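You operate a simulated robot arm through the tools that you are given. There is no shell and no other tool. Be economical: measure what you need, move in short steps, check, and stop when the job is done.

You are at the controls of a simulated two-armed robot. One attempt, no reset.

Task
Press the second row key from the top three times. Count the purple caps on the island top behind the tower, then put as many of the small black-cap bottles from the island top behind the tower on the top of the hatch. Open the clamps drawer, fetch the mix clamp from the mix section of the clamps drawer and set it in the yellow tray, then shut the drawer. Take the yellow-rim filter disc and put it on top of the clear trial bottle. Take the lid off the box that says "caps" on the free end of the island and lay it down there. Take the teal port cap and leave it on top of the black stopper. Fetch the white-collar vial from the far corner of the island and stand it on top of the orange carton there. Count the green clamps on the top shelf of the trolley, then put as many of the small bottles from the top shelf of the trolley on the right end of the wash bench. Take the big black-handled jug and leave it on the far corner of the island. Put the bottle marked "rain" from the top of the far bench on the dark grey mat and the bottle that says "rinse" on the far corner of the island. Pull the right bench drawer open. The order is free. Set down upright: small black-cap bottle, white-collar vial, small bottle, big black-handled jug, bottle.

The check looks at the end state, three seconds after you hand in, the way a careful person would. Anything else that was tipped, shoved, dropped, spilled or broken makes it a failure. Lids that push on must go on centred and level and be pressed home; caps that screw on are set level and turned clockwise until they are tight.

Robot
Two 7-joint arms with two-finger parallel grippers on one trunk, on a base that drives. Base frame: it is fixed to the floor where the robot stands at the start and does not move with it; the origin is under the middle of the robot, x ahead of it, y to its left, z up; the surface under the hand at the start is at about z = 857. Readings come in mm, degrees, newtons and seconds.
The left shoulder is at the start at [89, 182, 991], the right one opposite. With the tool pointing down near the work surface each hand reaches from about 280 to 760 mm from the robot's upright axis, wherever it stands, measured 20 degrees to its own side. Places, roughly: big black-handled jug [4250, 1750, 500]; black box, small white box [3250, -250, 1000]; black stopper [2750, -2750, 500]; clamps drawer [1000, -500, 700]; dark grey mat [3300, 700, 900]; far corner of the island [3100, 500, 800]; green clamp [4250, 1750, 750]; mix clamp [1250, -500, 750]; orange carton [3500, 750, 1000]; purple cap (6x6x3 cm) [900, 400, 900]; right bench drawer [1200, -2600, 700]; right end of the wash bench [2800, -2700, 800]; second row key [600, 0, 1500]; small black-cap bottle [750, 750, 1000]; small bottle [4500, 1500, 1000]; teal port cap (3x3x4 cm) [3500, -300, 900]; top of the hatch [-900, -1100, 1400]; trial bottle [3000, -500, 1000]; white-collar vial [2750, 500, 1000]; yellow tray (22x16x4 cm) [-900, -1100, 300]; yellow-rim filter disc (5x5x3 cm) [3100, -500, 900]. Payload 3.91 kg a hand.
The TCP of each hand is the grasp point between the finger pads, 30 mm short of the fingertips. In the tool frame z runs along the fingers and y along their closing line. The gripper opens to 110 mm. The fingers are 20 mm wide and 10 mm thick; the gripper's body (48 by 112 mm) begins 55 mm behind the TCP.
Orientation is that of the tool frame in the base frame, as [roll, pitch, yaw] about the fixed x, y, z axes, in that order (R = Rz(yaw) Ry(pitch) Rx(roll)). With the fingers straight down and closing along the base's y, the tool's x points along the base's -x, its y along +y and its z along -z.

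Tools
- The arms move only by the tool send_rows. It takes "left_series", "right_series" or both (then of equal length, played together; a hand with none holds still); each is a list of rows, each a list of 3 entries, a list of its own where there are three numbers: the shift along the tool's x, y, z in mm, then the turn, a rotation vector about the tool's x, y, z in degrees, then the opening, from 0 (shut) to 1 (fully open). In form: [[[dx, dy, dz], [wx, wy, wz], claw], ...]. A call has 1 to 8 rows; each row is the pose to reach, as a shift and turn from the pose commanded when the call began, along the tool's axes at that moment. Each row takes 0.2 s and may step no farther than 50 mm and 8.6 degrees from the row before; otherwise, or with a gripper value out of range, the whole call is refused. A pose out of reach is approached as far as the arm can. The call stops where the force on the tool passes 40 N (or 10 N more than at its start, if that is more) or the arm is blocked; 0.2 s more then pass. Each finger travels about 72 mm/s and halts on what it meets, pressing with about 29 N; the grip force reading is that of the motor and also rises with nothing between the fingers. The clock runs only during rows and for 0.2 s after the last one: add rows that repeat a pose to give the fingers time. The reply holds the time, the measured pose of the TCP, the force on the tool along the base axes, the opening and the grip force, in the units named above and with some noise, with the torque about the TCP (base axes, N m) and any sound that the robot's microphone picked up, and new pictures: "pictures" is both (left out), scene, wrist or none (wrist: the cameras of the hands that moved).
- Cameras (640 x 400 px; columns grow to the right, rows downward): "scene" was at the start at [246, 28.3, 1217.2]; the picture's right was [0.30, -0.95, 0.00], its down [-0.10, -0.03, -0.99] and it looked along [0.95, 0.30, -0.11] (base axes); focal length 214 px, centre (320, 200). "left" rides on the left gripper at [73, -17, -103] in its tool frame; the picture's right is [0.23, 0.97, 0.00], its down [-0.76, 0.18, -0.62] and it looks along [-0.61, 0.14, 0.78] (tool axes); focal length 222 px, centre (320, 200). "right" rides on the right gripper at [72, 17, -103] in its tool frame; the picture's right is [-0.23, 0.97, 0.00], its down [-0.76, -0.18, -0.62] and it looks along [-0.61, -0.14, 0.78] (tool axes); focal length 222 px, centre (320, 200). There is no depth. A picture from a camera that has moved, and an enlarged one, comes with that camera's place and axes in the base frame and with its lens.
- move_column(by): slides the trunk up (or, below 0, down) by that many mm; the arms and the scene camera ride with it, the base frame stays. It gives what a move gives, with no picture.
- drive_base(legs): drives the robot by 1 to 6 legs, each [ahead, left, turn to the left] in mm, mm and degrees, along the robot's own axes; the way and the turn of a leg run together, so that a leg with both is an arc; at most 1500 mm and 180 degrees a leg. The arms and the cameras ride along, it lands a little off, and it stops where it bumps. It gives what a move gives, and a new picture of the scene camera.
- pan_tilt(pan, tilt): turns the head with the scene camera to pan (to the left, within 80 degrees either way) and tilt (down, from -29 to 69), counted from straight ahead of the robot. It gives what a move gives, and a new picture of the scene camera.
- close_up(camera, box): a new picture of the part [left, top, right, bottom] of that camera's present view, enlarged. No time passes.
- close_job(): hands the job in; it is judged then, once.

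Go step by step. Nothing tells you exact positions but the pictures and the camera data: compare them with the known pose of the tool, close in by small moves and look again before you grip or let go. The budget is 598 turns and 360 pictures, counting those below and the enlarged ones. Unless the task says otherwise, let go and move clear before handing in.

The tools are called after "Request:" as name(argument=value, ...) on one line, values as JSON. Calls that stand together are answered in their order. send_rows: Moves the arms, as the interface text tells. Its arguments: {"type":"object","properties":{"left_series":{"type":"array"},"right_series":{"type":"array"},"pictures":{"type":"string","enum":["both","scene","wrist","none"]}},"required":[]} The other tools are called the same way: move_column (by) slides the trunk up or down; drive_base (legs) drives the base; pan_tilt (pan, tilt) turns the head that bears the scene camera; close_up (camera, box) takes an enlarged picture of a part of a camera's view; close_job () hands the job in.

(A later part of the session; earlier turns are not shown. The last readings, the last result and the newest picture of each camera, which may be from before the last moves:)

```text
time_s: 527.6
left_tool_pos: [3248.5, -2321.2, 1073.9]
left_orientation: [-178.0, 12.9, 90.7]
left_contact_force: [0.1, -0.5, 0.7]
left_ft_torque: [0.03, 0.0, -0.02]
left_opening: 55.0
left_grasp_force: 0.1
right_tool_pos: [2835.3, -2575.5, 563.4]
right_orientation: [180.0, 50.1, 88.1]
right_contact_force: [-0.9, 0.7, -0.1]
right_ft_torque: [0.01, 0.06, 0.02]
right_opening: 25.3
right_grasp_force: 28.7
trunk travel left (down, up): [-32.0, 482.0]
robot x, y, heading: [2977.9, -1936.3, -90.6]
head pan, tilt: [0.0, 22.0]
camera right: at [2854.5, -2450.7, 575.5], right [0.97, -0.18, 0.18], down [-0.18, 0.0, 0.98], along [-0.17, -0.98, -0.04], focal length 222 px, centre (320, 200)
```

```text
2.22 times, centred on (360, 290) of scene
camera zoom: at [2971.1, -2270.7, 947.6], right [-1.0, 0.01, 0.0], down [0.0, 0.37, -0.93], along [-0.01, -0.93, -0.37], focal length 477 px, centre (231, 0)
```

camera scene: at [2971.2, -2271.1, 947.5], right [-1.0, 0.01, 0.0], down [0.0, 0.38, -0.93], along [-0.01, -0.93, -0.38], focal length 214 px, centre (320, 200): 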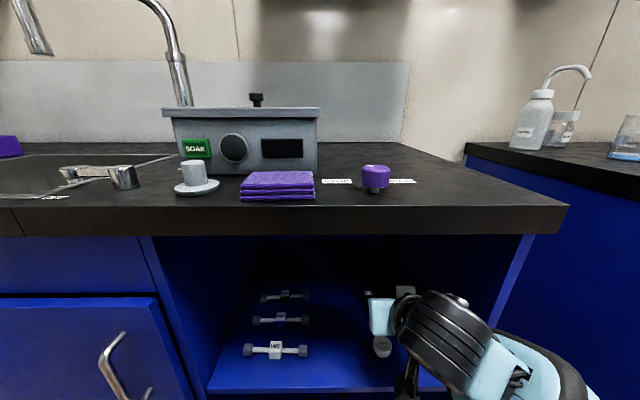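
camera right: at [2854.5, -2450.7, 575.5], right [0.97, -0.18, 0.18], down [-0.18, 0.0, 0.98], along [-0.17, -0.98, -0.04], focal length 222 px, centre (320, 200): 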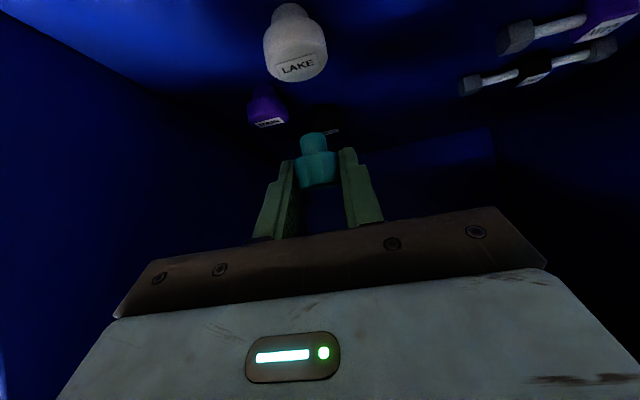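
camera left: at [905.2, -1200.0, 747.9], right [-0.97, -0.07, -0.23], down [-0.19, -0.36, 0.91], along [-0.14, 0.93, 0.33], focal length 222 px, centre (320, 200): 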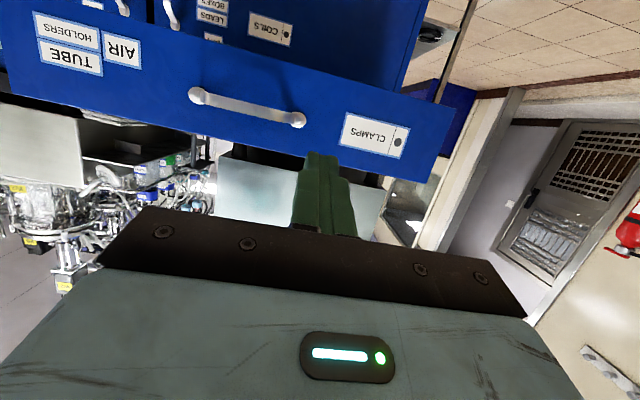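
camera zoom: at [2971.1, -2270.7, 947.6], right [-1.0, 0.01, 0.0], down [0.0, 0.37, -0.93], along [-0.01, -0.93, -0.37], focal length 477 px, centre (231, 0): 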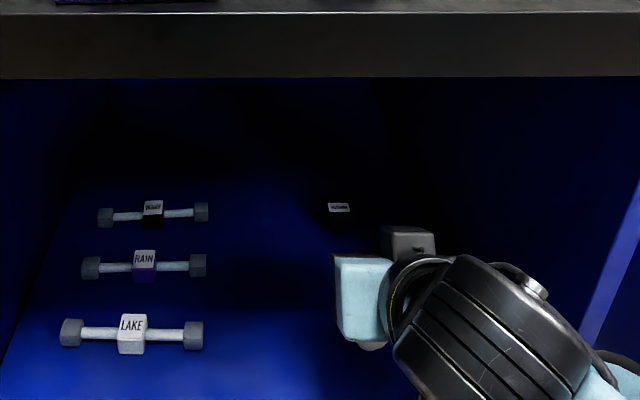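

Black stopper's top is at ≈[2833,-2717,488]. Move in over it.

Request:
drive_base(legs=[[115, 0, 0]])

Request:
send_rows(right_series=[[[6, 0, 6], [0, 0, 0], 0.1], [[6, 0, 6], [0, 0, 0], 0.1]], pictures="wrist")

Request:
close_up(camera="right", box=[260, 60, 400, 220])

Request:
close_up(camera="scene", box=[300, 240, 460, 400])

```text
time_s: 528.8
left_tool_pos: [3246.5, -2437.9, 1073.8]
left_orientation: [-178.0, 12.8, 90.6]
left_contact_force: [0.6, 0.1, -0.1]
left_ft_torque: [0.0, 0.03, -0.03]
left_opening: 55.0
left_grasp_force: 0.1
right_tool_pos: [2832.7, -2692.3, 563.5]
right_orientation: [179.8, 50.1, 88.1]
right_contact_force: [0.3, -0.8, 0.8]
right_ft_torque: [0.0, -0.03, -0.04]
right_opening: 25.3
right_grasp_force: 28.5
trunk travel left (down, up): [-32.0, 482.0]
robot x, y, heading: [2975.8, -2055.1, -90.6]
head pan, tilt: [0.0, 22.0]
camera scene: at [2969.8, -2387.6, 947.6], right [-1.0, 0.01, 0.0], down [0.0, 0.37, -0.93], along [-0.01, -0.93, -0.37], focal length 214 px, centre (320, 200)
```

scene: 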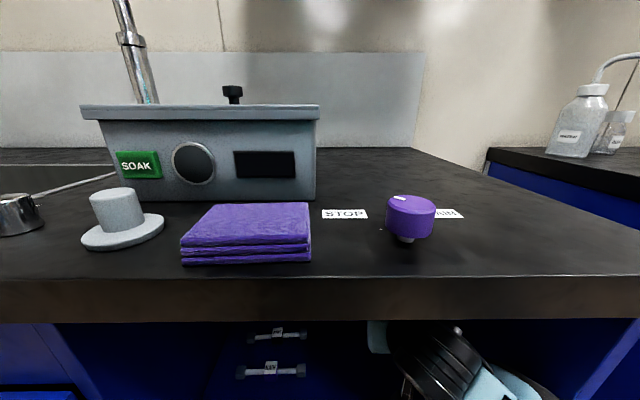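

```text
time_s: 529.4
left_tool_pos: [3245.6, -2438.5, 1073.1]
left_orientation: [-178.1, 12.9, 90.6]
left_contact_force: [-0.7, 0.7, -0.2]
left_ft_torque: [0.02, -0.01, 0.01]
left_opening: 54.8
left_grasp_force: 0.0
right_tool_pos: [2831.9, -2692.6, 554.0]
right_orientation: [179.8, 50.0, 87.9]
right_contact_force: [0.1, -0.1, -0.4]
right_ft_torque: [-0.04, -0.03, 0.0]
right_opening: 25.3
right_grasp_force: 28.7
trunk travel left (down, up): [-32.0, 482.0]
robot x, y, heading: [2974.9, -2050.6, -90.6]
head pan, tilt: [0.0, 22.0]
camera right: at [2852.5, -2568.8, 566.8], right [0.97, -0.18, 0.18], down [-0.18, 0.0, 0.98], along [-0.17, -0.98, -0.04], focal length 222 px, centre (320, 200)
```

right: 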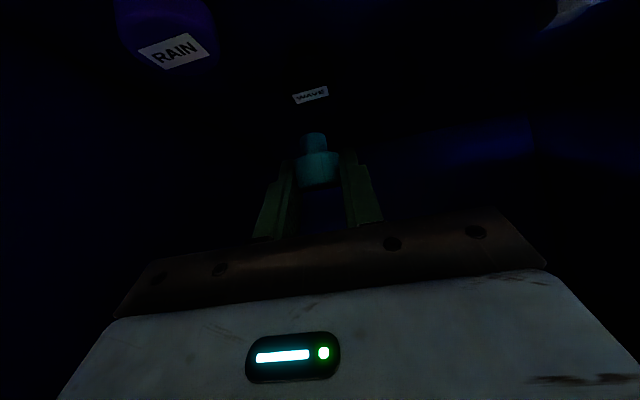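

```text
2.50 times, centred on (330, 140) of right
camera zoom: at [2852.5, -2568.8, 566.8], right [0.97, -0.18, 0.18], down [-0.18, 0.0, 0.98], along [-0.17, -0.98, -0.04], focal length 555 px, centre (295, 350)
```

zoom: 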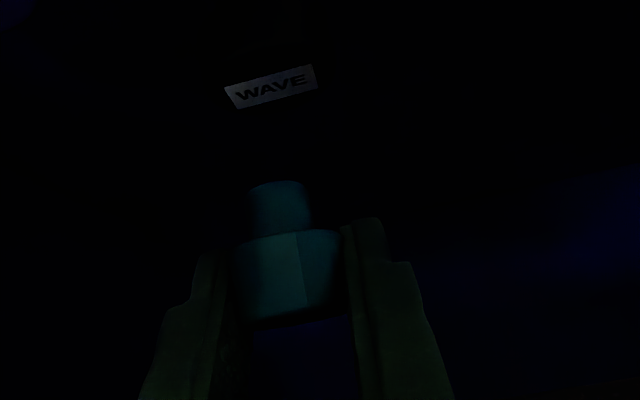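

```text
2.50 times, centred on (380, 320) of scene
camera zoom: at [2969.8, -2387.5, 947.6], right [-1.0, 0.01, 0.0], down [0.0, 0.37, -0.93], along [-0.01, -0.93, -0.37], focal length 536 px, centre (170, -100)
```

zoom: 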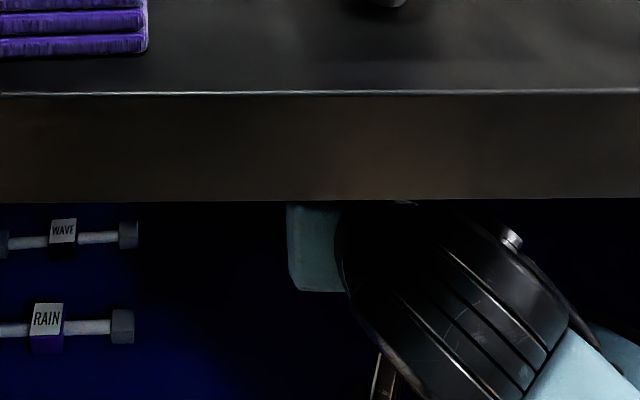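

Label clear: target ≈[2832.5,-2722,487]. Advance 31 mm and lower most of the way.

Request:
send_rows(right_series=[[[-10, 1, 12], [0, 0, 0], 0.1], [[-20, 1, 24], [0, 0, 0], 0.1], [[-11, 1, 31], [0, 0, 0], 0.1], [[-1, 1, 40], [0, 0, 0], 0.1]], pictures="none")

Request:
close_up(camera="right", box=[250, 60, 390, 220])

```text
time_s: 530.4
left_tool_pos: [3247.8, -2439.2, 1076.0]
left_orientation: [-178.1, 12.9, 90.7]
left_contact_force: [-0.1, 0.7, -0.6]
left_ft_torque: [0.03, -0.03, 0.02]
left_opening: 55.1
left_grasp_force: 0.1
right_tool_pos: [2831.8, -2726.2, 531.1]
right_orientation: [179.9, 50.1, 88.0]
right_contact_force: [-0.2, -0.8, 0.0]
right_ft_torque: [0.01, 0.04, 0.02]
right_opening: 25.3
right_grasp_force: 29.1
trunk travel left (down, up): [-32.0, 482.0]
robot x, y, heading: [2971.7, -2053.2, -90.4]
head pan, tilt: [0.0, 22.0]
```

```text
2.50 times, centred on (320, 140) of right
camera zoom: at [2852.9, -2601.2, 543.3], right [0.97, -0.18, 0.18], down [-0.18, -0.01, 0.98], along [-0.17, -0.98, -0.04], focal length 555 px, centre (320, 350)
```

zoom: 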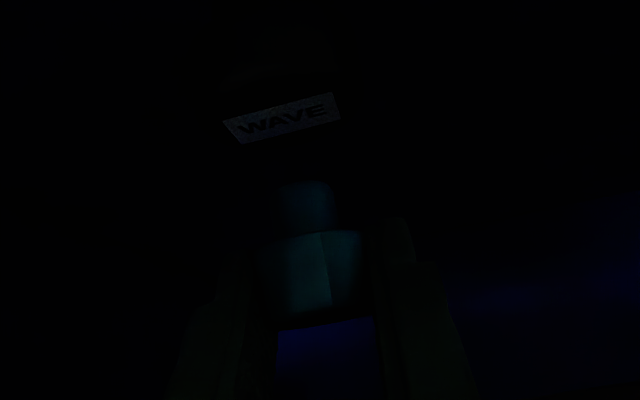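

Request:
send_rows(right_series=[[[5, -2.5, 3], [0, 0, 0], 0.1], [[9, -2.5, 6], [0, 0, 0], 0.1], [[12, -2.5, 8.5], [0, 0, 0], 0.1]], pictures="none")

```text
time_s: 531.2
left_tool_pos: [3246.6, -2437.1, 1074.0]
left_orientation: [-178.1, 12.9, 90.6]
left_contact_force: [0.0, 0.5, -0.1]
left_ft_torque: [0.02, 0.0, 0.02]
left_opening: 55.0
left_grasp_force: 0.0
right_tool_pos: [2828.8, -2722.4, 515.7]
right_orientation: [179.9, 50.1, 87.9]
right_contact_force: [0.3, 0.5, 0.1]
right_ft_torque: [0.01, -0.01, -0.02]
right_opening: 25.2
right_grasp_force: 28.8
trunk travel left (down, up): [-32.0, 482.0]
robot x, y, heading: [2971.6, -2055.1, -90.5]
head pan, tilt: [0.0, 22.0]
```

Request:
send_rows(right_series=[[[1.5, 0, 1.3], [0, 0, 0], 0.1], [[3, 0, 2.6], [0, 0, 0], 0.1], [[4.5, 0, 3.9], [0, 0, 0], 0.1]], pictures="none")

Request:
close_up(camera="right", box=[250, 80, 390, 220])

```text
time_s: 532.0
left_tool_pos: [3246.8, -2436.1, 1074.4]
left_orientation: [-178.1, 12.9, 90.6]
left_contact_force: [-0.1, 0.0, 0.1]
left_ft_torque: [0.01, 0.01, 0.01]
left_opening: 55.2
left_grasp_force: 0.0
right_tool_pos: [2830.7, -2724.4, 514.3]
right_orientation: [179.8, 50.5, 87.9]
right_contact_force: [-1.3, 1.3, 15.1]
right_ft_torque: [-0.09, 0.07, 0.0]
right_opening: 25.4
right_grasp_force: 28.6
trunk travel left (down, up): [-32.0, 482.0]
robot x, y, heading: [2974.1, -2053.6, -90.4]
head pan, tilt: [0.0, 22.0]
```

```text
2.86 times, centred on (320, 150) of right
camera zoom: at [2850.8, -2599.0, 525.0], right [0.97, -0.18, 0.18], down [-0.18, 0.0, 0.98], along [-0.17, -0.98, -0.03], focal length 635 px, centre (320, 343)
```

zoom: 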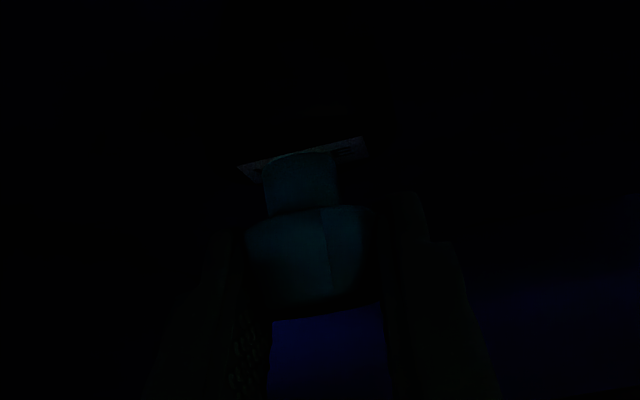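

Resting on the stopper, centred. Release and withdraw along the fingers.

Request:
send_rows(right_series=[[[-1, 0, -1], [0, 0, 0], 0.25], [[-1, 0, -1], [0, 0, 0], 0.4], [[-1, 0, -1], [0, 0, 0], 0.4], [[-1, 0, -15], [0, 0, 0], 0.4], [[-1, 0, -35], [0, 0, 0], 0.4], [[-1, 0, -60], [0, 0, 0], 0.4]], pictures="wrist")

Request:
close_up(camera="right", box=[250, 60, 390, 200])

```text
time_s: 533.4
left_tool_pos: [3247.5, -2438.1, 1074.1]
left_orientation: [-178.1, 12.9, 90.6]
left_contact_force: [0.2, 0.1, -0.6]
left_ft_torque: [-0.01, 0.03, -0.01]
left_opening: 55.1
left_grasp_force: 0.0
right_tool_pos: [2833.3, -2678.9, 552.3]
right_orientation: [179.8, 50.2, 88.1]
right_contact_force: [-0.2, 0.3, 1.2]
right_ft_torque: [-0.02, -0.02, 0.01]
right_opening: 44.0
right_grasp_force: 0.1
trunk travel left (down, up): [-32.0, 482.0]
robot x, y, heading: [2972.1, -2055.9, -90.8]
head pan, tilt: [0.0, 22.0]
camera right: at [2852.7, -2554.4, 563.0], right [0.97, -0.18, 0.18], down [-0.18, 0.0, 0.98], along [-0.17, -0.98, -0.04], focal length 222 px, centre (320, 200)
```

right: 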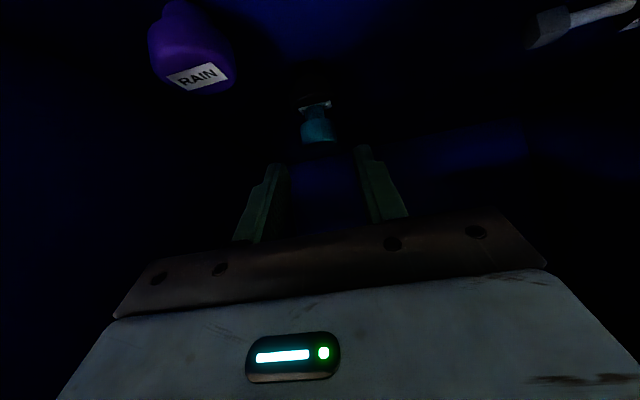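

```text
2.86 times, centred on (320, 130) of right
camera zoom: at [2852.7, -2554.4, 563.0], right [0.97, -0.18, 0.18], down [-0.18, 0.0, 0.98], along [-0.17, -0.98, -0.04], focal length 635 px, centre (320, 400)
```

zoom: 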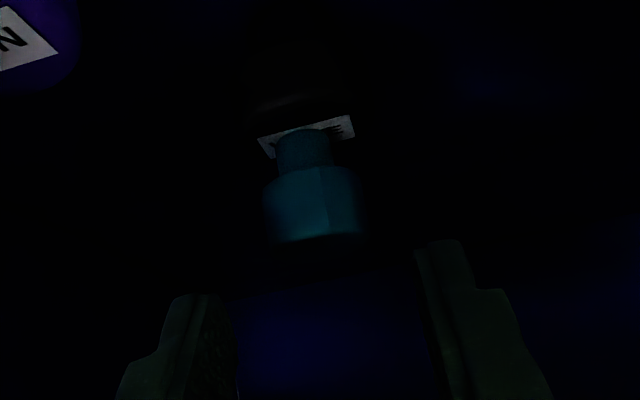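

The teal cap stands on the black stopper. Back straight out.

Request:
drive_base(legs=[[-480, 0, 0]])

Request:
close_up(camera="scene", box=[240, 120, 440, 300])

```text
time_s: 536.3
left_tool_pos: [3250.9, -1954.7, 1075.1]
left_orientation: [-178.0, 13.0, 90.3]
left_contact_force: [-0.2, 0.1, -0.3]
left_ft_torque: [0.0, 0.02, 0.0]
left_opening: 55.1
left_grasp_force: 0.0
right_tool_pos: [2834.2, -2193.8, 551.7]
right_orientation: [179.8, 50.1, 87.6]
right_contact_force: [-0.2, -0.1, 0.4]
right_ft_torque: [0.0, 0.0, -0.02]
right_opening: 43.8
right_grasp_force: 0.1
trunk travel left (down, up): [-32.0, 482.0]
robot x, y, heading: [2981.9, -1569.1, -90.6]
head pan, tilt: [0.0, 22.0]
camera scene: at [2974.3, -1902.6, 947.7], right [-1.0, 0.02, 0.0], down [0.01, 0.37, -0.93], along [-0.02, -0.93, -0.37], focal length 214 px, centre (320, 200)
```

scene: 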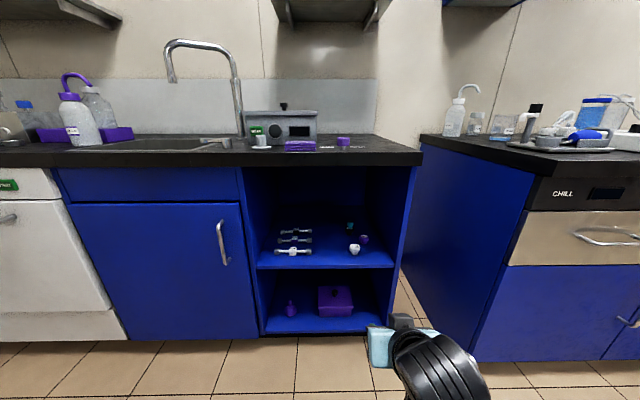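

```text
2.22 times, centred on (340, 210) of scene
camera zoom: at [2974.3, -1902.6, 947.7], right [-1.0, 0.02, 0.0], down [0.01, 0.37, -0.93], along [-0.02, -0.93, -0.37], focal length 477 px, centre (276, 178)
```

zoom: 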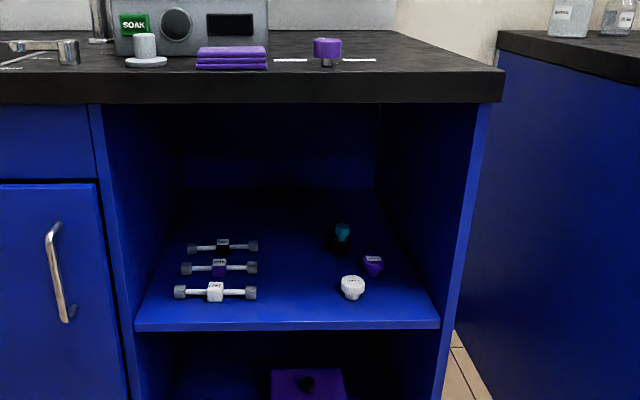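

Now restore the arm: retract to the earlier reach, raise trunk, and untilt.

Request:
send_rows(right_series=[[[14, 0, -16], [0, 0, 0], 0.4], [[27, 0, -33], [0, 0, 0], 0.4], [[40, 0, -50], [0, 0, 0], 0.4], [[54, 0, -66], [0, 0, 0], 0.4]], pictures="none")

Request:
move_column(by=250)

Request:
send_rows(right_series=[[[0, 0, 0], [0, 7.2, 0], 0.4], [[0, 0, 0], [0, 14.4, 0], 0.4], [[0, 0, 0], [0, 21.6, 0], 0.4], [[0, 0, 0], [0, 28.8, 0], 0.4], [[0, 0, 0], [0, 36, 0], 0.4], [[0, 0, 0], [0, 43.2, 0], 0.4], [[0, 0, 0], [0, 50, 0], 0.4]], pictures="none")

```text
time_s: 537.3
left_tool_pos: [3251.7, -1955.4, 1074.0]
left_orientation: [-178.1, 12.9, 90.2]
left_contact_force: [-1.0, 0.7, 0.2]
left_ft_torque: [0.02, 0.01, 0.01]
left_opening: 55.1
left_grasp_force: 0.1
right_tool_pos: [2837.3, -2108.7, 553.7]
right_orientation: [179.9, 50.0, 87.7]
right_contact_force: [0.4, -0.1, -0.3]
right_ft_torque: [0.0, -0.02, 0.03]
right_opening: 43.8
right_grasp_force: 0.1
trunk travel left (down, up): [-32.0, 482.0]
robot x, y, heading: [2981.7, -1572.3, -91.1]
head pan, tilt: [0.0, 22.0]
```

```text
time_s: 539.9
left_tool_pos: [3252.1, -1953.9, 1324.2]
left_orientation: [-178.1, 12.9, 90.3]
left_contact_force: [-0.7, 0.0, -0.4]
left_ft_torque: [0.01, -0.01, -0.03]
left_opening: 54.9
left_grasp_force: 0.2
right_tool_pos: [2837.3, -2109.0, 801.4]
right_orientation: [180.0, 49.9, 87.7]
right_contact_force: [-0.4, -0.8, 0.3]
right_ft_torque: [-0.02, 0.0, -0.01]
right_opening: 43.8
right_grasp_force: 0.1
trunk travel left (down, up): [-282.0, 232.0]
robot x, y, heading: [2977.2, -1569.0, -90.7]
head pan, tilt: [0.0, 22.0]
```

```text
time_s: 541.5
left_tool_pos: [3251.0, -1956.1, 1323.3]
left_orientation: [-178.1, 12.9, 90.2]
left_contact_force: [-0.2, -0.5, -0.4]
left_ft_torque: [0.02, 0.0, 0.0]
left_opening: 55.0
left_grasp_force: 0.1
right_tool_pos: [2815.7, -2166.5, 723.1]
right_orientation: [-178.4, -0.3, 86.7]
right_contact_force: [0.7, 0.2, 0.2]
right_ft_torque: [0.01, -0.02, 0.03]
right_opening: 44.2
right_grasp_force: 0.0
right hand out of reach, approached as far as the arm can: row 4, 5, 6, 7
trunk travel left (down, up): [-282.0, 232.0]
robot x, y, heading: [2979.2, -1567.6, -90.8]
head pan, tilt: [0.0, 22.0]
```

Request:
send_rows(right_series=[[[20, 10, -25], [0, 0, 0], 0.4], [[40, 20, -50], [0, 0, 0], 0.4], [[60, 30, -75], [0, 0, 0], 0.4], [[80, 40, -100], [0, 0, 0], 0.4], [[90, 50, -125], [0, 0, 0], 0.4], [[100, 50, -150], [0, 0, 0], 0.4]], pictures="none")

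```text
time_s: 542.9
left_tool_pos: [3252.1, -1953.2, 1323.7]
left_orientation: [-178.0, 12.9, 90.3]
left_contact_force: [-0.2, -0.4, -0.2]
left_ft_torque: [-0.03, -0.01, 0.03]
left_opening: 55.0
left_grasp_force: 0.0
right_tool_pos: [2879.5, -2190.3, 751.9]
right_orientation: [-178.9, -0.3, 86.5]
right_contact_force: [0.9, 0.9, 0.2]
right_ft_torque: [-0.01, -0.06, 0.02]
right_opening: 43.9
right_grasp_force: 0.1
right hand out of reach, approached as far as the arm can: row 1, 2, 3, 4, 5, 6
trunk travel left (down, up): [-282.0, 232.0]
robot x, y, heading: [2981.3, -1569.5, -90.9]
head pan, tilt: [0.0, 22.0]
```

Sweep left then retract (known recovery).

Request:
send_rows(right_series=[[[-15, 30, 0], [0, 0, 0], 0.4], [[-25, 60, 0], [0, 0, 0], 0.4], [[-30, 90, 0], [0, 0, 2], 0.4], [[-30, 120, 0], [0, 0, 4], 0.4], [[-30, 150, 0], [0, 0, 6], 0.4], [[-30, 180, 0], [0, 0, 8], 0.4]], pictures="none")

Request:
send_rows(right_series=[[[20, 0, -5], [0, 0, 0], 0.4], [[40, 0, -10], [0, 0, 0], 0.4], [[60, 0, -15], [0, 0, 0], 0.4], [[80, 0, -20], [0, 0, 0], 0.4], [[100, -10, -30], [0, 0, 0], 0.4], [[120, -20, -40], [0, 0, 0], 0.4], [[140, -30, -50], [0, 0, 0], 0.4], [[160, -40, -60], [0, 0, 0], 0.4]], pictures="none")

```text
time_s: 544.5
left_tool_pos: [3252.2, -1956.1, 1324.1]
left_orientation: [-178.1, 12.9, 90.3]
left_contact_force: [-0.7, -0.3, -0.4]
left_ft_torque: [0.02, 0.0, 0.01]
left_opening: 54.8
left_grasp_force: 0.0
right_tool_pos: [2999.0, -2219.9, 758.0]
right_orientation: [-179.5, 0.3, 77.1]
right_contact_force: [0.6, -0.3, -0.2]
right_ft_torque: [0.01, 0.0, -0.02]
right_opening: 43.9
right_grasp_force: 0.0
right hand out of reach, approached as far as the arm can: row 4, 5, 6
trunk travel left (down, up): [-282.0, 232.0]
robot x, y, heading: [2980.9, -1569.5, -91.0]
head pan, tilt: [0.0, 22.0]
stopped in row 6 (right hand): the arm was blocked; the commanded pose is now the measured one
```

```text
time_s: 546.3
left_tool_pos: [3250.9, -1953.7, 1325.2]
left_orientation: [-178.1, 12.8, 90.3]
left_contact_force: [-0.1, 0.1, -0.7]
left_ft_torque: [0.01, -0.01, -0.01]
left_opening: 54.9
left_grasp_force: 0.0
right_tool_pos: [2996.7, -2055.7, 818.2]
right_orientation: [-179.6, 0.4, 77.3]
right_contact_force: [-0.1, 0.2, 0.4]
right_ft_torque: [0.0, 0.0, 0.0]
right_opening: 44.3
right_grasp_force: 0.1
trunk travel left (down, up): [-282.0, 232.0]
robot x, y, heading: [2980.9, -1570.2, -90.7]
head pan, tilt: [0.0, 22.0]
```

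Recovered. Set both hands to neutral carry poses.

Request:
send_rows(right_series=[[[0, -20, -40], [0, 0, -3], 0.4], [[0, -40, -80], [0, 0, -6], 0.4], [[0, -60, -120], [0, 0, -9], 0.4], [[0, -80, -160], [0, 0, -12], 0.4], [[0, -100, -195], [0, 0, -13], 0.4]], left_series=[[[-10, 0, 30], [0, 3, 0], 0.5], [[-20, 0, 60], [0, 6, 0], 0.5], [[-30, 0, 90], [0, 9, 0], 0.5], [[-40, 0, 120], [0, 12, 0], 0.5], [[-40, 0, 150], [0, 13, 0], 0.5]], pictures="none")

```text
time_s: 547.5
left_tool_pos: [3246.3, -2029.7, 1184.2]
left_orientation: [-178.2, -0.1, 89.9]
left_contact_force: [0.7, -0.1, -0.3]
left_ft_torque: [0.01, 0.0, 0.02]
left_opening: 54.9
left_grasp_force: 0.0
right_tool_pos: [2899.5, -2034.7, 1012.4]
right_orientation: [-179.4, 0.2, 90.5]
right_contact_force: [-0.6, -0.7, 0.5]
right_ft_torque: [-0.02, -0.01, 0.01]
right_opening: 44.2
right_grasp_force: 0.1
trunk travel left (down, up): [-282.0, 232.0]
robot x, y, heading: [2983.5, -1566.9, -91.0]
head pan, tilt: [0.0, 22.0]
```

Next go around to the trolley/far side. Drive and look.

Request:
drive_base(legs=[[0, 1250, 0], [-1400, 0, 0], [0, 0, 180]])

```text
time_s: 567.1
left_tool_pos: [4663.6, -445.3, 1184.6]
left_orientation: [-178.2, -0.1, 124.7]
left_contact_force: [-3.6, 0.3, 1.4]
left_ft_torque: [-0.05, -0.38, 0.1]
left_opening: 55.0
left_grasp_force: 0.1
right_tool_pos: [4390.7, -648.7, 1011.4]
right_orientation: [-179.5, 0.2, 126.0]
right_contact_force: [0.0, -0.7, 0.0]
right_ft_torque: [0.02, -0.02, -0.01]
right_opening: 44.0
right_grasp_force: 0.1
trunk travel left (down, up): [-282.0, 232.0]
robot x, y, heading: [4184.5, -225.9, -55.4]
head pan, tilt: [0.0, 22.0]
stopped in leg 3: the robot was blocked; the commanded pose is now the measured one
camera scene: at [4322.0, -422.9, 1224.1], right [-0.82, -0.57, 0.0], down [-0.21, 0.31, -0.93], along [0.53, -0.76, -0.37], focal length 214 px, centre (320, 200)
```

scene: 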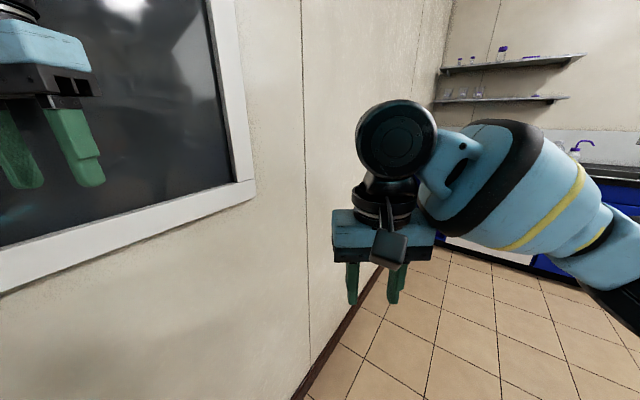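

The wall is close on this side; turn the other way round.

Request:
drive_base(legs=[[0, 0, -110], [0, 0, -105]])

```text
time_s: 576.6
left_tool_pos: [3941.8, 245.4, 1183.6]
left_orientation: [-178.1, 0.0, -93.0]
left_contact_force: [-0.4, -0.2, 0.0]
left_ft_torque: [-0.02, 0.0, -0.02]
left_opening: 55.0
left_grasp_force: 0.0
right_tool_pos: [4282.9, 238.7, 1012.8]
right_orientation: [-179.5, 0.2, -91.8]
right_contact_force: [-0.3, -0.1, -0.7]
right_ft_torque: [0.02, 0.0, 0.03]
right_opening: 44.0
right_grasp_force: 0.1
trunk travel left (down, up): [-282.0, 232.0]
robot x, y, heading: [4185.6, -224.2, 86.7]
head pan, tilt: [0.0, 22.0]
camera scene: at [4198.2, 19.4, 1224.1], right [1.0, -0.05, 0.0], down [-0.02, -0.37, -0.93], along [0.05, 0.93, -0.37], focal length 214 px, centre (320, 200)
```

scene: 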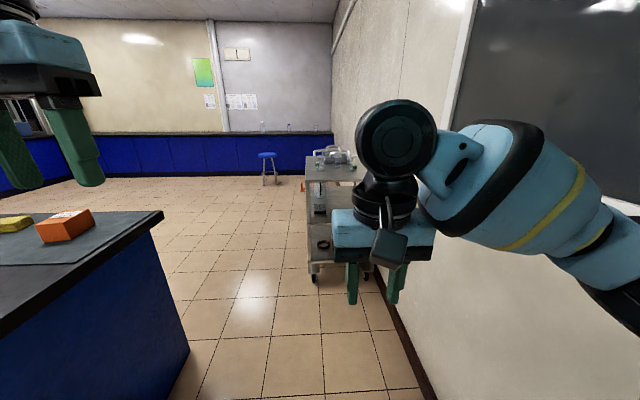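

Request:
drive_base(legs=[[650, 120, 3.3]])

Request:
pan_tilt(pan=0, tilt=30)

```text
time_s: 580.3
left_tool_pos: [3807.6, 873.8, 1183.9]
left_orientation: [-178.1, 0.0, -89.3]
left_contact_force: [-0.3, -0.2, 0.7]
left_ft_torque: [0.0, 0.01, 0.0]
left_opening: 55.0
left_grasp_force: 0.0
right_tool_pos: [4149.0, 888.0, 1012.2]
right_orientation: [-179.3, 0.2, -88.2]
right_contact_force: [-0.6, -0.4, -0.5]
right_ft_torque: [-0.03, 0.01, -0.02]
right_opening: 44.1
right_grasp_force: 0.1
trunk travel left (down, up): [-282.0, 232.0]
robot x, y, heading: [4078.7, 421.4, 90.5]
head pan, tilt: [0.0, 22.0]
camera scene: at [4078.0, 663.5, 1224.0], right [1.0, 0.01, 0.0], down [0.0, -0.37, -0.93], along [-0.01, 0.93, -0.37], focal length 214 px, centre (320, 200)
```

scene: 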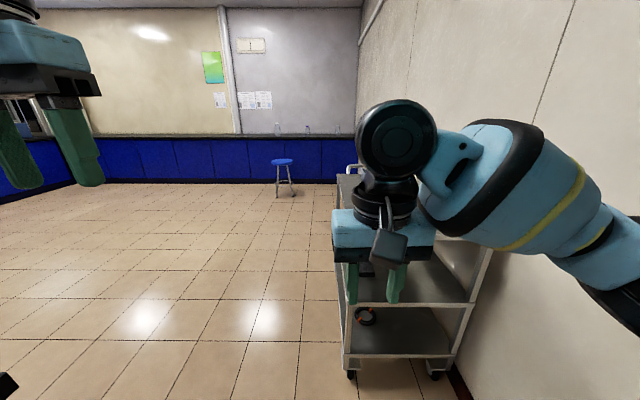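

```text
time_s: 581.0
left_tool_pos: [3807.4, 873.8, 1183.9]
left_orientation: [-178.1, 0.0, -89.4]
left_contact_force: [0.1, 1.0, 0.1]
left_ft_torque: [0.0, 0.01, 0.02]
left_opening: 54.8
left_grasp_force: 0.0
right_tool_pos: [4148.5, 887.9, 1012.1]
right_orientation: [-179.5, 0.1, -88.2]
right_contact_force: [0.4, -0.2, -0.7]
right_ft_torque: [-0.02, 0.0, -0.03]
right_opening: 44.0
right_grasp_force: 0.0
trunk travel left (down, up): [-282.0, 232.0]
robot x, y, heading: [4082.2, 417.5, 90.5]
head pan, tilt: [0.0, 30.0]
camera scene: at [4078.1, 660.8, 1211.3], right [1.0, 0.01, 0.0], down [0.0, -0.5, -0.87], along [-0.01, 0.87, -0.5], focal length 214 px, centre (320, 200)
```

scene: 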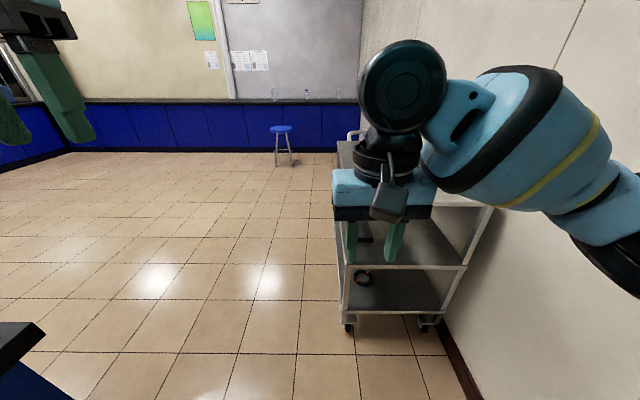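

Trolley is along the wall (x≥4235, y≥1350). Go round to face its long side.

Request:
drive_base(legs=[[480, 120, 0], [400, 260, 0], [330, 60, 0], [0, 0, -90]])

Request:
close_up(camera="scene", box=[140, 100, 520, 330])

```text
time_s: 592.0
left_tool_pos: [4073.5, 1913.2, 1184.0]
left_orientation: [-178.2, 0.0, -177.3]
left_contact_force: [0.5, 0.3, 0.0]
left_ft_torque: [0.03, -0.04, 0.01]
left_opening: 55.0
left_grasp_force: 0.0
right_tool_pos: [4098.3, 1573.3, 1011.8]
right_orientation: [-179.4, 0.2, -176.2]
right_contact_force: [-0.2, -0.3, 0.0]
right_ft_torque: [0.01, 0.01, 0.0]
right_opening: 44.0
right_grasp_force: 0.1
trunk travel left (down, up): [-282.0, 232.0]
robot x, y, heading: [3628.5, 1622.8, 2.5]
head pan, tilt: [0.0, 30.0]
camera scene: at [3868.5, 1635.7, 1211.2], right [0.04, -1.0, 0.0], down [-0.5, -0.02, -0.87], along [0.87, 0.04, -0.5], focal length 214 px, centre (320, 200)
```

scene: 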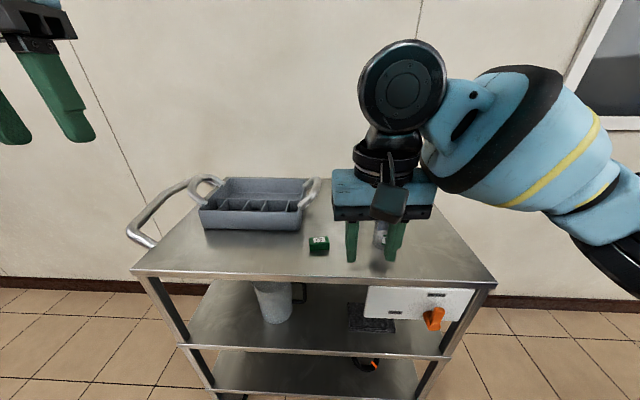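

```text
1.68 times, centred on (330, 215) of scene
camera zoom: at [3868.5, 1635.7, 1211.2], right [0.04, -1.0, 0.0], down [-0.5, -0.02, -0.87], along [0.87, 0.04, -0.5], focal length 361 px, centre (303, 175)
```

zoom: 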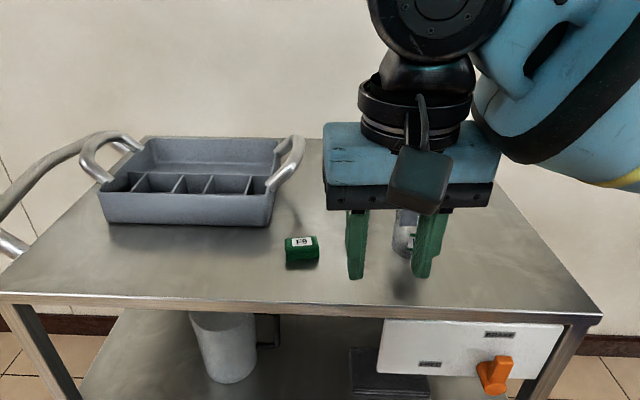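

Request:
send_rows(right_series=[[[25, -20, -10], [0, 0, 0], 0.7], [[50, -40, -20], [0, 0, 0], 0.7], [[60, -60, -30], [0, 0, 0], 0.7]], pictures="both")

```text
time_s: 592.8
left_tool_pos: [4072.0, 1913.1, 1183.9]
left_orientation: [-178.2, 0.0, -177.2]
left_contact_force: [-0.4, 0.3, 0.0]
left_ft_torque: [0.0, -0.02, 0.03]
left_opening: 54.9
left_grasp_force: 0.0
right_tool_pos: [4040.9, 1509.9, 1044.3]
right_orientation: [-179.4, 0.4, -176.1]
right_contact_force: [-0.4, 0.9, 0.2]
right_ft_torque: [0.02, -0.01, 0.01]
right_opening: 76.9
right_grasp_force: 0.1
trunk travel left (down, up): [-282.0, 232.0]
robot x, y, heading: [3632.3, 1622.8, 2.4]
head pan, tilt: [0.0, 30.0]
camera scene: at [3868.2, 1635.3, 1211.3], right [0.04, -1.0, 0.0], down [-0.5, -0.02, -0.87], along [0.87, 0.04, -0.5], focal length 214 px, centre (320, 200)
camera right: at [3966.0, 1522.1, 1147.7], right [0.16, 0.99, -0.01], down [0.77, -0.12, 0.63], along [0.62, -0.11, -0.78], focal length 222 px, centre (320, 200)
```

scene: 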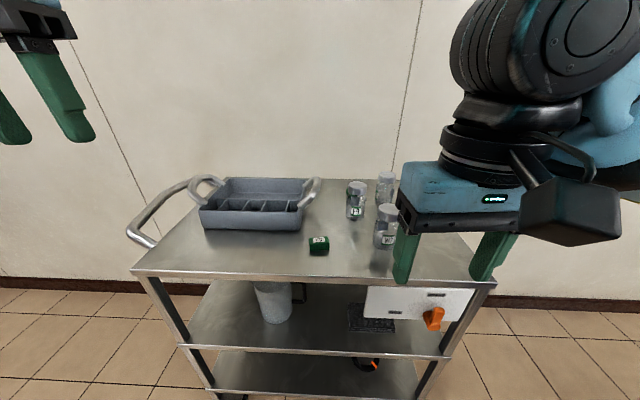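
right: 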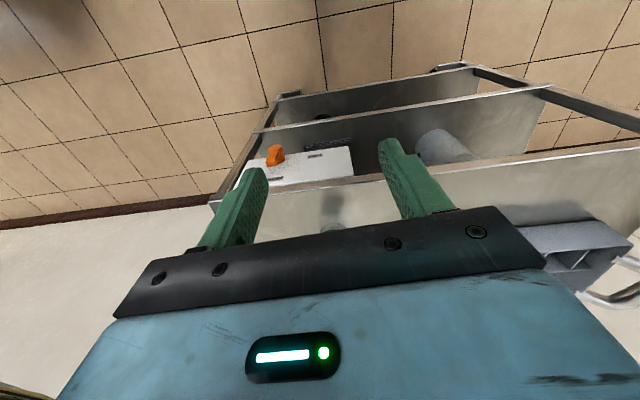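

One green clamp and three+ small bottles seen so far. Raise to check inside/behind the carrier.

Request:
move_column(by=200)

Request:
pan_tilt(pan=5, tilt=35)

Request:
close_up(camera="scene", box=[190, 130, 470, 290])

```text
time_s: 594.9
left_tool_pos: [4073.1, 1914.1, 1381.7]
left_orientation: [-178.2, -0.2, -177.3]
left_contact_force: [0.3, -0.3, -0.3]
left_ft_torque: [0.0, 0.0, 0.0]
left_opening: 55.1
left_grasp_force: 0.1
right_tool_pos: [4044.8, 1509.3, 1241.7]
right_orientation: [-179.4, 0.3, -176.1]
right_contact_force: [0.7, 0.4, -1.0]
right_ft_torque: [0.0, 0.01, 0.0]
right_opening: 77.1
right_grasp_force: 0.0
trunk travel left (down, up): [-482.0, 32.0]
robot x, y, heading: [3627.2, 1623.9, 2.3]
head pan, tilt: [0.0, 30.0]
```

```text
time_s: 595.6
left_tool_pos: [4072.4, 1913.4, 1384.3]
left_orientation: [-178.2, 0.0, -177.4]
left_contact_force: [-0.4, 0.2, 0.2]
left_ft_torque: [0.0, 0.01, -0.01]
left_opening: 54.9
left_grasp_force: 0.0
right_tool_pos: [4043.3, 1510.2, 1242.7]
right_orientation: [-179.5, 0.2, -176.1]
right_contact_force: [0.2, -1.2, -0.9]
right_ft_torque: [0.01, 0.0, -0.02]
right_opening: 76.9
right_grasp_force: 0.0
trunk travel left (down, up): [-482.0, 32.0]
robot x, y, heading: [3630.4, 1626.2, 2.6]
head pan, tilt: [5.0, 35.0]
camera scene: at [3768.9, 1639.0, 1426.0], right [0.13, -0.99, 0.0], down [-0.57, -0.08, -0.82], along [0.81, 0.11, -0.57], focal length 214 px, centre (320, 200)
```

scene: 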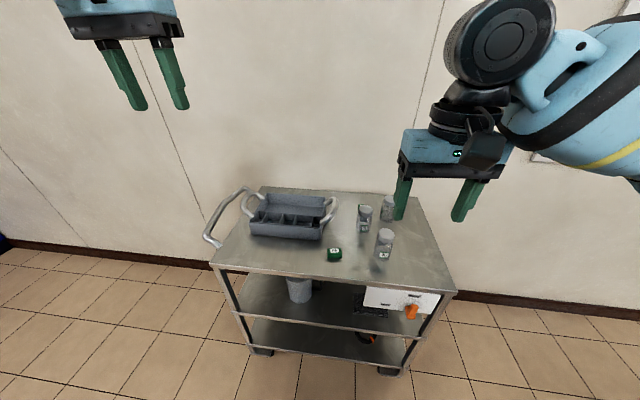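

```text
2.29 times, centred on (330, 210) of scene
camera zoom: at [3768.9, 1639.0, 1426.0], right [0.13, -0.99, 0.0], down [-0.57, -0.08, -0.82], along [0.81, 0.11, -0.57], focal length 490 px, centre (297, 177)
```

zoom: 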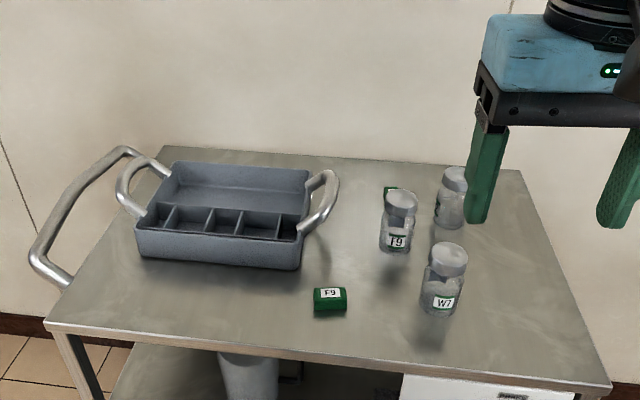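

A second green clamp peeks out behind bottle T9. Check from the wrist cameras for any more.

Request:
send_rows(left_series=[[[-20, -30, 0], [0, 0, 0], 0.7], [[-20, -60, 0], [0, 0, 0], 0.7]], right_series=[[[-30, 0, 0], [0, 0, 0], 0.7], [[-60, 0, 0], [0, 0, 0], 0.7]], pictures="wrist")

```text
time_s: 596.2
left_tool_pos: [4075.6, 1867.4, 1373.7]
left_orientation: [-178.0, 0.2, -177.3]
left_contact_force: [0.0, 0.1, -0.1]
left_ft_torque: [0.0, 0.02, 0.01]
left_opening: 76.7
left_grasp_force: 0.0
left hand out of reach, approached as far as the arm can: row 1, 2
right_tool_pos: [4099.8, 1511.8, 1243.7]
right_orientation: [-179.5, 0.4, -176.1]
right_contact_force: [0.0, -0.3, 0.5]
right_ft_torque: [0.02, -0.04, -0.02]
right_opening: 77.0
right_grasp_force: 0.0
trunk travel left (down, up): [-482.0, 32.0]
robot x, y, heading: [3630.8, 1624.7, 2.5]
head pan, tilt: [5.0, 35.0]
camera right: at [4025.1, 1524.0, 1346.1], right [0.16, 0.99, -0.01], down [0.77, -0.12, 0.63], along [0.62, -0.11, -0.78], focal length 222 px, centre (320, 200)
camera left: at [4004.3, 1849.9, 1476.5], right [-0.27, 0.96, -0.03], down [0.75, 0.23, 0.62], along [0.6, 0.15, -0.78], focal length 222 px, centre (320, 200)
```

right: 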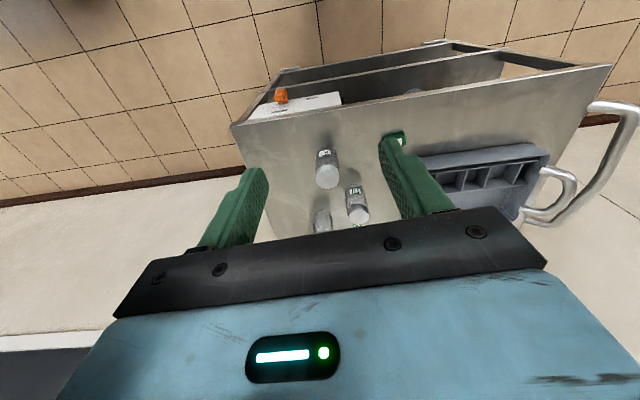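
left: 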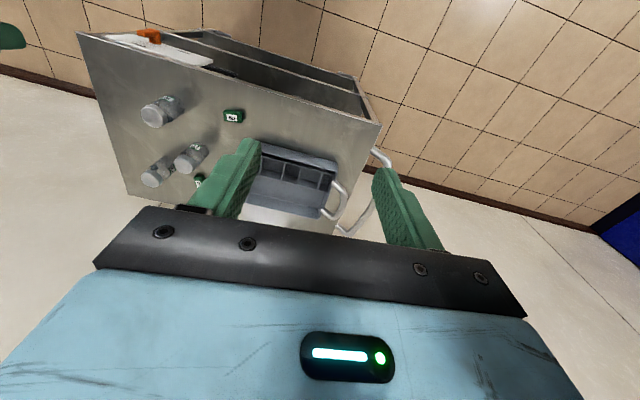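

Two clamps confirmed; only the strip behind the carrier is unseen. Move closer and check it with the left wrist camera.

Request:
drive_base(legs=[[150, 0, -2.5]])

Request:
send_rows(left_series=[[[0, 0, 0], [0, 0, 0], 0.7]], pictures="wrist")

```text
time_s: 597.6
left_tool_pos: [4235.9, 1848.7, 1373.4]
left_orientation: [-178.1, 0.2, 179.9]
left_contact_force: [-0.5, -0.1, 0.0]
left_ft_torque: [-0.01, -0.02, 0.02]
left_opening: 77.0
left_grasp_force: 0.0
right_tool_pos: [4242.5, 1492.3, 1241.5]
right_orientation: [-179.5, 0.3, -178.8]
right_contact_force: [0.0, -0.3, -0.2]
right_ft_torque: [0.02, -0.01, -0.02]
right_opening: 76.9
right_grasp_force: 0.0
trunk travel left (down, up): [-482.0, 32.0]
robot x, y, heading: [3774.4, 1629.1, -0.1]
head pan, tilt: [5.0, 35.0]
camera scene: at [3917.0, 1635.5, 1426.3], right [0.08, -1.0, 0.0], down [-0.57, -0.05, -0.82], along [0.82, 0.07, -0.57], focal length 214 px, centre (320, 200)
```

scene: 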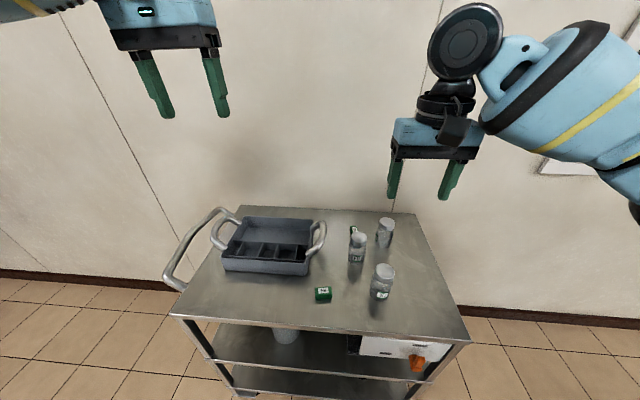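

```text
time_s: 598.0
left_tool_pos: [4237.3, 1847.9, 1373.9]
left_orientation: [-178.1, 0.2, 179.8]
left_contact_force: [-1.1, 0.2, -0.8]
left_ft_torque: [0.01, 0.0, 0.01]
left_opening: 77.0
left_grasp_force: 0.0
right_tool_pos: [4243.1, 1493.0, 1243.2]
right_orientation: [-179.4, 0.4, -178.8]
right_contact_force: [-0.4, -0.4, 0.8]
right_ft_torque: [0.0, -0.02, 0.0]
right_opening: 77.0
right_grasp_force: 0.1
trunk travel left (down, up): [-482.0, 32.0]
robot x, y, heading: [3780.9, 1627.6, -0.1]
head pan, tilt: [5.0, 35.0]
camera left: at [4163.7, 1835.4, 1476.6], right [-0.23, 0.97, -0.03], down [0.76, 0.2, 0.62], along [0.61, 0.11, -0.78], focal length 222 px, centre (320, 200)
```

left: 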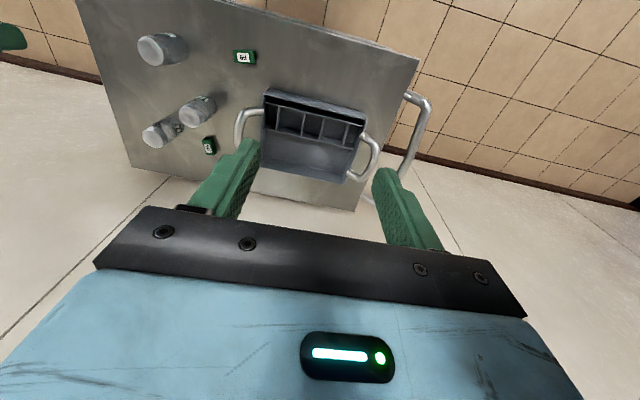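

Two green clamps → two small bottles. Right hand takes W7 (~[4283,1504]). Lower the trunk and align.

Request:
move_column(by=-180)

Request:
send_rows(right_series=[[[-18, 0, 10], [0, 0, 0], 0.7], [[-38, -6, 20], [0, -0.4, 0], 0.7]], pictures="wrist")

```text
time_s: 600.0
left_tool_pos: [4237.1, 1849.5, 1193.2]
left_orientation: [-178.0, 0.3, -179.9]
left_contact_force: [-0.1, -0.3, 0.2]
left_ft_torque: [0.01, 0.01, -0.02]
left_opening: 77.1
left_grasp_force: 0.0
right_tool_pos: [4245.4, 1492.6, 1062.1]
right_orientation: [-179.5, 0.3, -178.9]
right_contact_force: [-0.2, -0.6, -0.4]
right_ft_torque: [-0.02, 0.01, 0.01]
right_opening: 77.0
right_grasp_force: 0.0
trunk travel left (down, up): [-302.0, 212.0]
robot x, y, heading: [3778.2, 1627.7, 0.1]
head pan, tilt: [5.0, 35.0]
```

```text
time_s: 600.6
left_tool_pos: [4237.6, 1848.4, 1192.3]
left_orientation: [-178.1, 0.1, 179.9]
left_contact_force: [-0.7, 0.0, 1.4]
left_ft_torque: [-0.01, 0.02, -0.03]
left_opening: 77.0
left_grasp_force: 0.0
right_tool_pos: [4283.3, 1489.8, 1041.5]
right_orientation: [-179.5, 0.7, -178.7]
right_contact_force: [0.2, 0.6, 0.0]
right_ft_torque: [0.03, -0.05, -0.03]
right_opening: 77.1
right_grasp_force: 0.1
trunk travel left (down, up): [-302.0, 212.0]
robot x, y, heading: [3778.7, 1628.5, -0.3]
head pan, tilt: [5.0, 35.0]
camera right: at [4208.6, 1504.7, 1145.1], right [0.21, 0.98, -0.01], down [0.76, -0.16, 0.63], along [0.62, -0.14, -0.77], focal length 222 px, centre (320, 200)
```

right: 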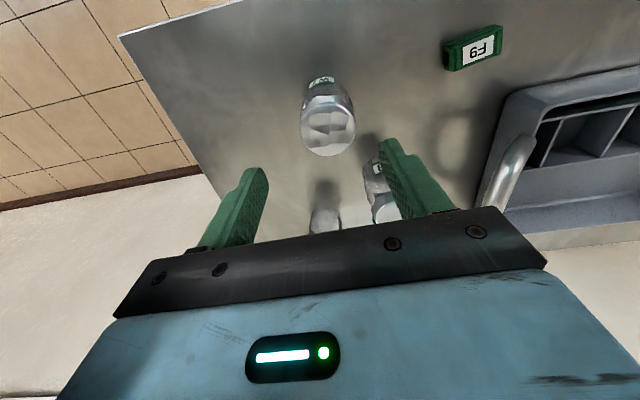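

W7 cap at ≈[4284,1497]. Descend around it.

Request:
send_rows(right_series=[[[0, 4, 15], [0, 0.7, 0], 0.75], [[-1, 7, 35], [0, 0.7, 0], 0.75], [[-1, 7, 55], [0, 0.7, 0], 0.75], [[-1, 7, 75], [0, 0.7, 0], 0.75], [[-1, 7, 95], [0, 0.7, 0], 0.75], [[-1, 7, 105], [0, 0.7, 0], 0.75]], pictures="wrist")

```text
time_s: 602.0
left_tool_pos: [4239.1, 1848.5, 1193.9]
left_orientation: [-178.1, 0.0, 179.9]
left_contact_force: [-1.1, 0.2, -0.5]
left_ft_torque: [0.02, 0.03, -0.03]
left_opening: 77.2
left_grasp_force: 0.2
right_tool_pos: [4284.3, 1494.3, 938.3]
right_orientation: [-179.5, 0.0, -178.7]
right_contact_force: [0.6, 0.4, 0.4]
right_ft_torque: [0.01, 0.0, -0.02]
right_opening: 82.5
right_grasp_force: 0.1
trunk travel left (down, up): [-302.0, 212.0]
robot x, y, heading: [3775.9, 1629.7, -0.3]
head pan, tilt: [5.0, 35.0]
camera right: at [4211.7, 1510.2, 1041.8], right [0.21, 0.98, -0.01], down [0.77, -0.16, 0.62], along [0.61, -0.14, -0.78], focal length 222 px, centre (320, 200)
```

right: 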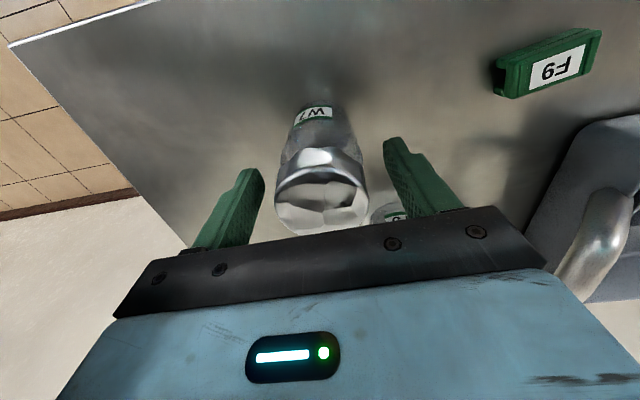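

Request:
send_rows(right_series=[[[2, 0, 0], [0, 0, 0], 0.75], [[2, 0, 0], [0, 0, 0], 0.35], [[2, 0, 0], [0, 0, 0], 0.3], [[2, 0, 0], [0, 0, 0], 0.3], [[2, 0, 0], [0, 0, 0], 0.3]], pictures="none")

Request:
send_rows(right_series=[[[0, 0, -35], [0, 0, 0], 0.28], [[0, 0, -70], [0, 0, 0], 0.28], [[0, 0, -110], [0, 0, 0], 0.28], [[20, -10, -150], [0, 0, 0], 0.28], [[45, -20, -180], [0, 0, 0], 0.28]], pictures="none")

```text
time_s: 603.2
left_tool_pos: [4238.3, 1849.1, 1192.9]
left_orientation: [-178.1, 0.1, 179.9]
left_contact_force: [0.9, 0.8, 0.3]
left_ft_torque: [-0.02, -0.02, 0.03]
left_opening: 76.8
left_grasp_force: 0.0
right_tool_pos: [4284.9, 1493.2, 936.5]
right_orientation: [-179.5, 0.0, -178.8]
right_contact_force: [0.2, 0.4, 1.3]
right_ft_torque: [-0.05, 0.0, 0.03]
right_opening: 54.8
right_grasp_force: 29.0
trunk travel left (down, up): [-302.0, 212.0]
robot x, y, heading: [3777.0, 1629.9, -0.2]
head pan, tilt: [5.0, 35.0]
```

```text
time_s: 604.4
left_tool_pos: [4236.6, 1848.5, 1193.2]
left_orientation: [-178.1, 0.1, 179.8]
left_contact_force: [-0.1, 0.2, 0.2]
left_ft_torque: [-0.02, 0.04, 0.02]
left_opening: 77.1
left_grasp_force: 0.1
right_tool_pos: [4240.1, 1473.2, 1120.1]
right_orientation: [-179.3, 0.0, -178.8]
right_contact_force: [-0.4, 0.3, -1.2]
right_ft_torque: [0.01, 0.01, 0.0]
right_opening: 54.9
right_grasp_force: 28.9
trunk travel left (down, up): [-302.0, 212.0]
robot x, y, heading: [3782.8, 1629.5, -0.4]
head pan, tilt: [5.0, 35.0]
```

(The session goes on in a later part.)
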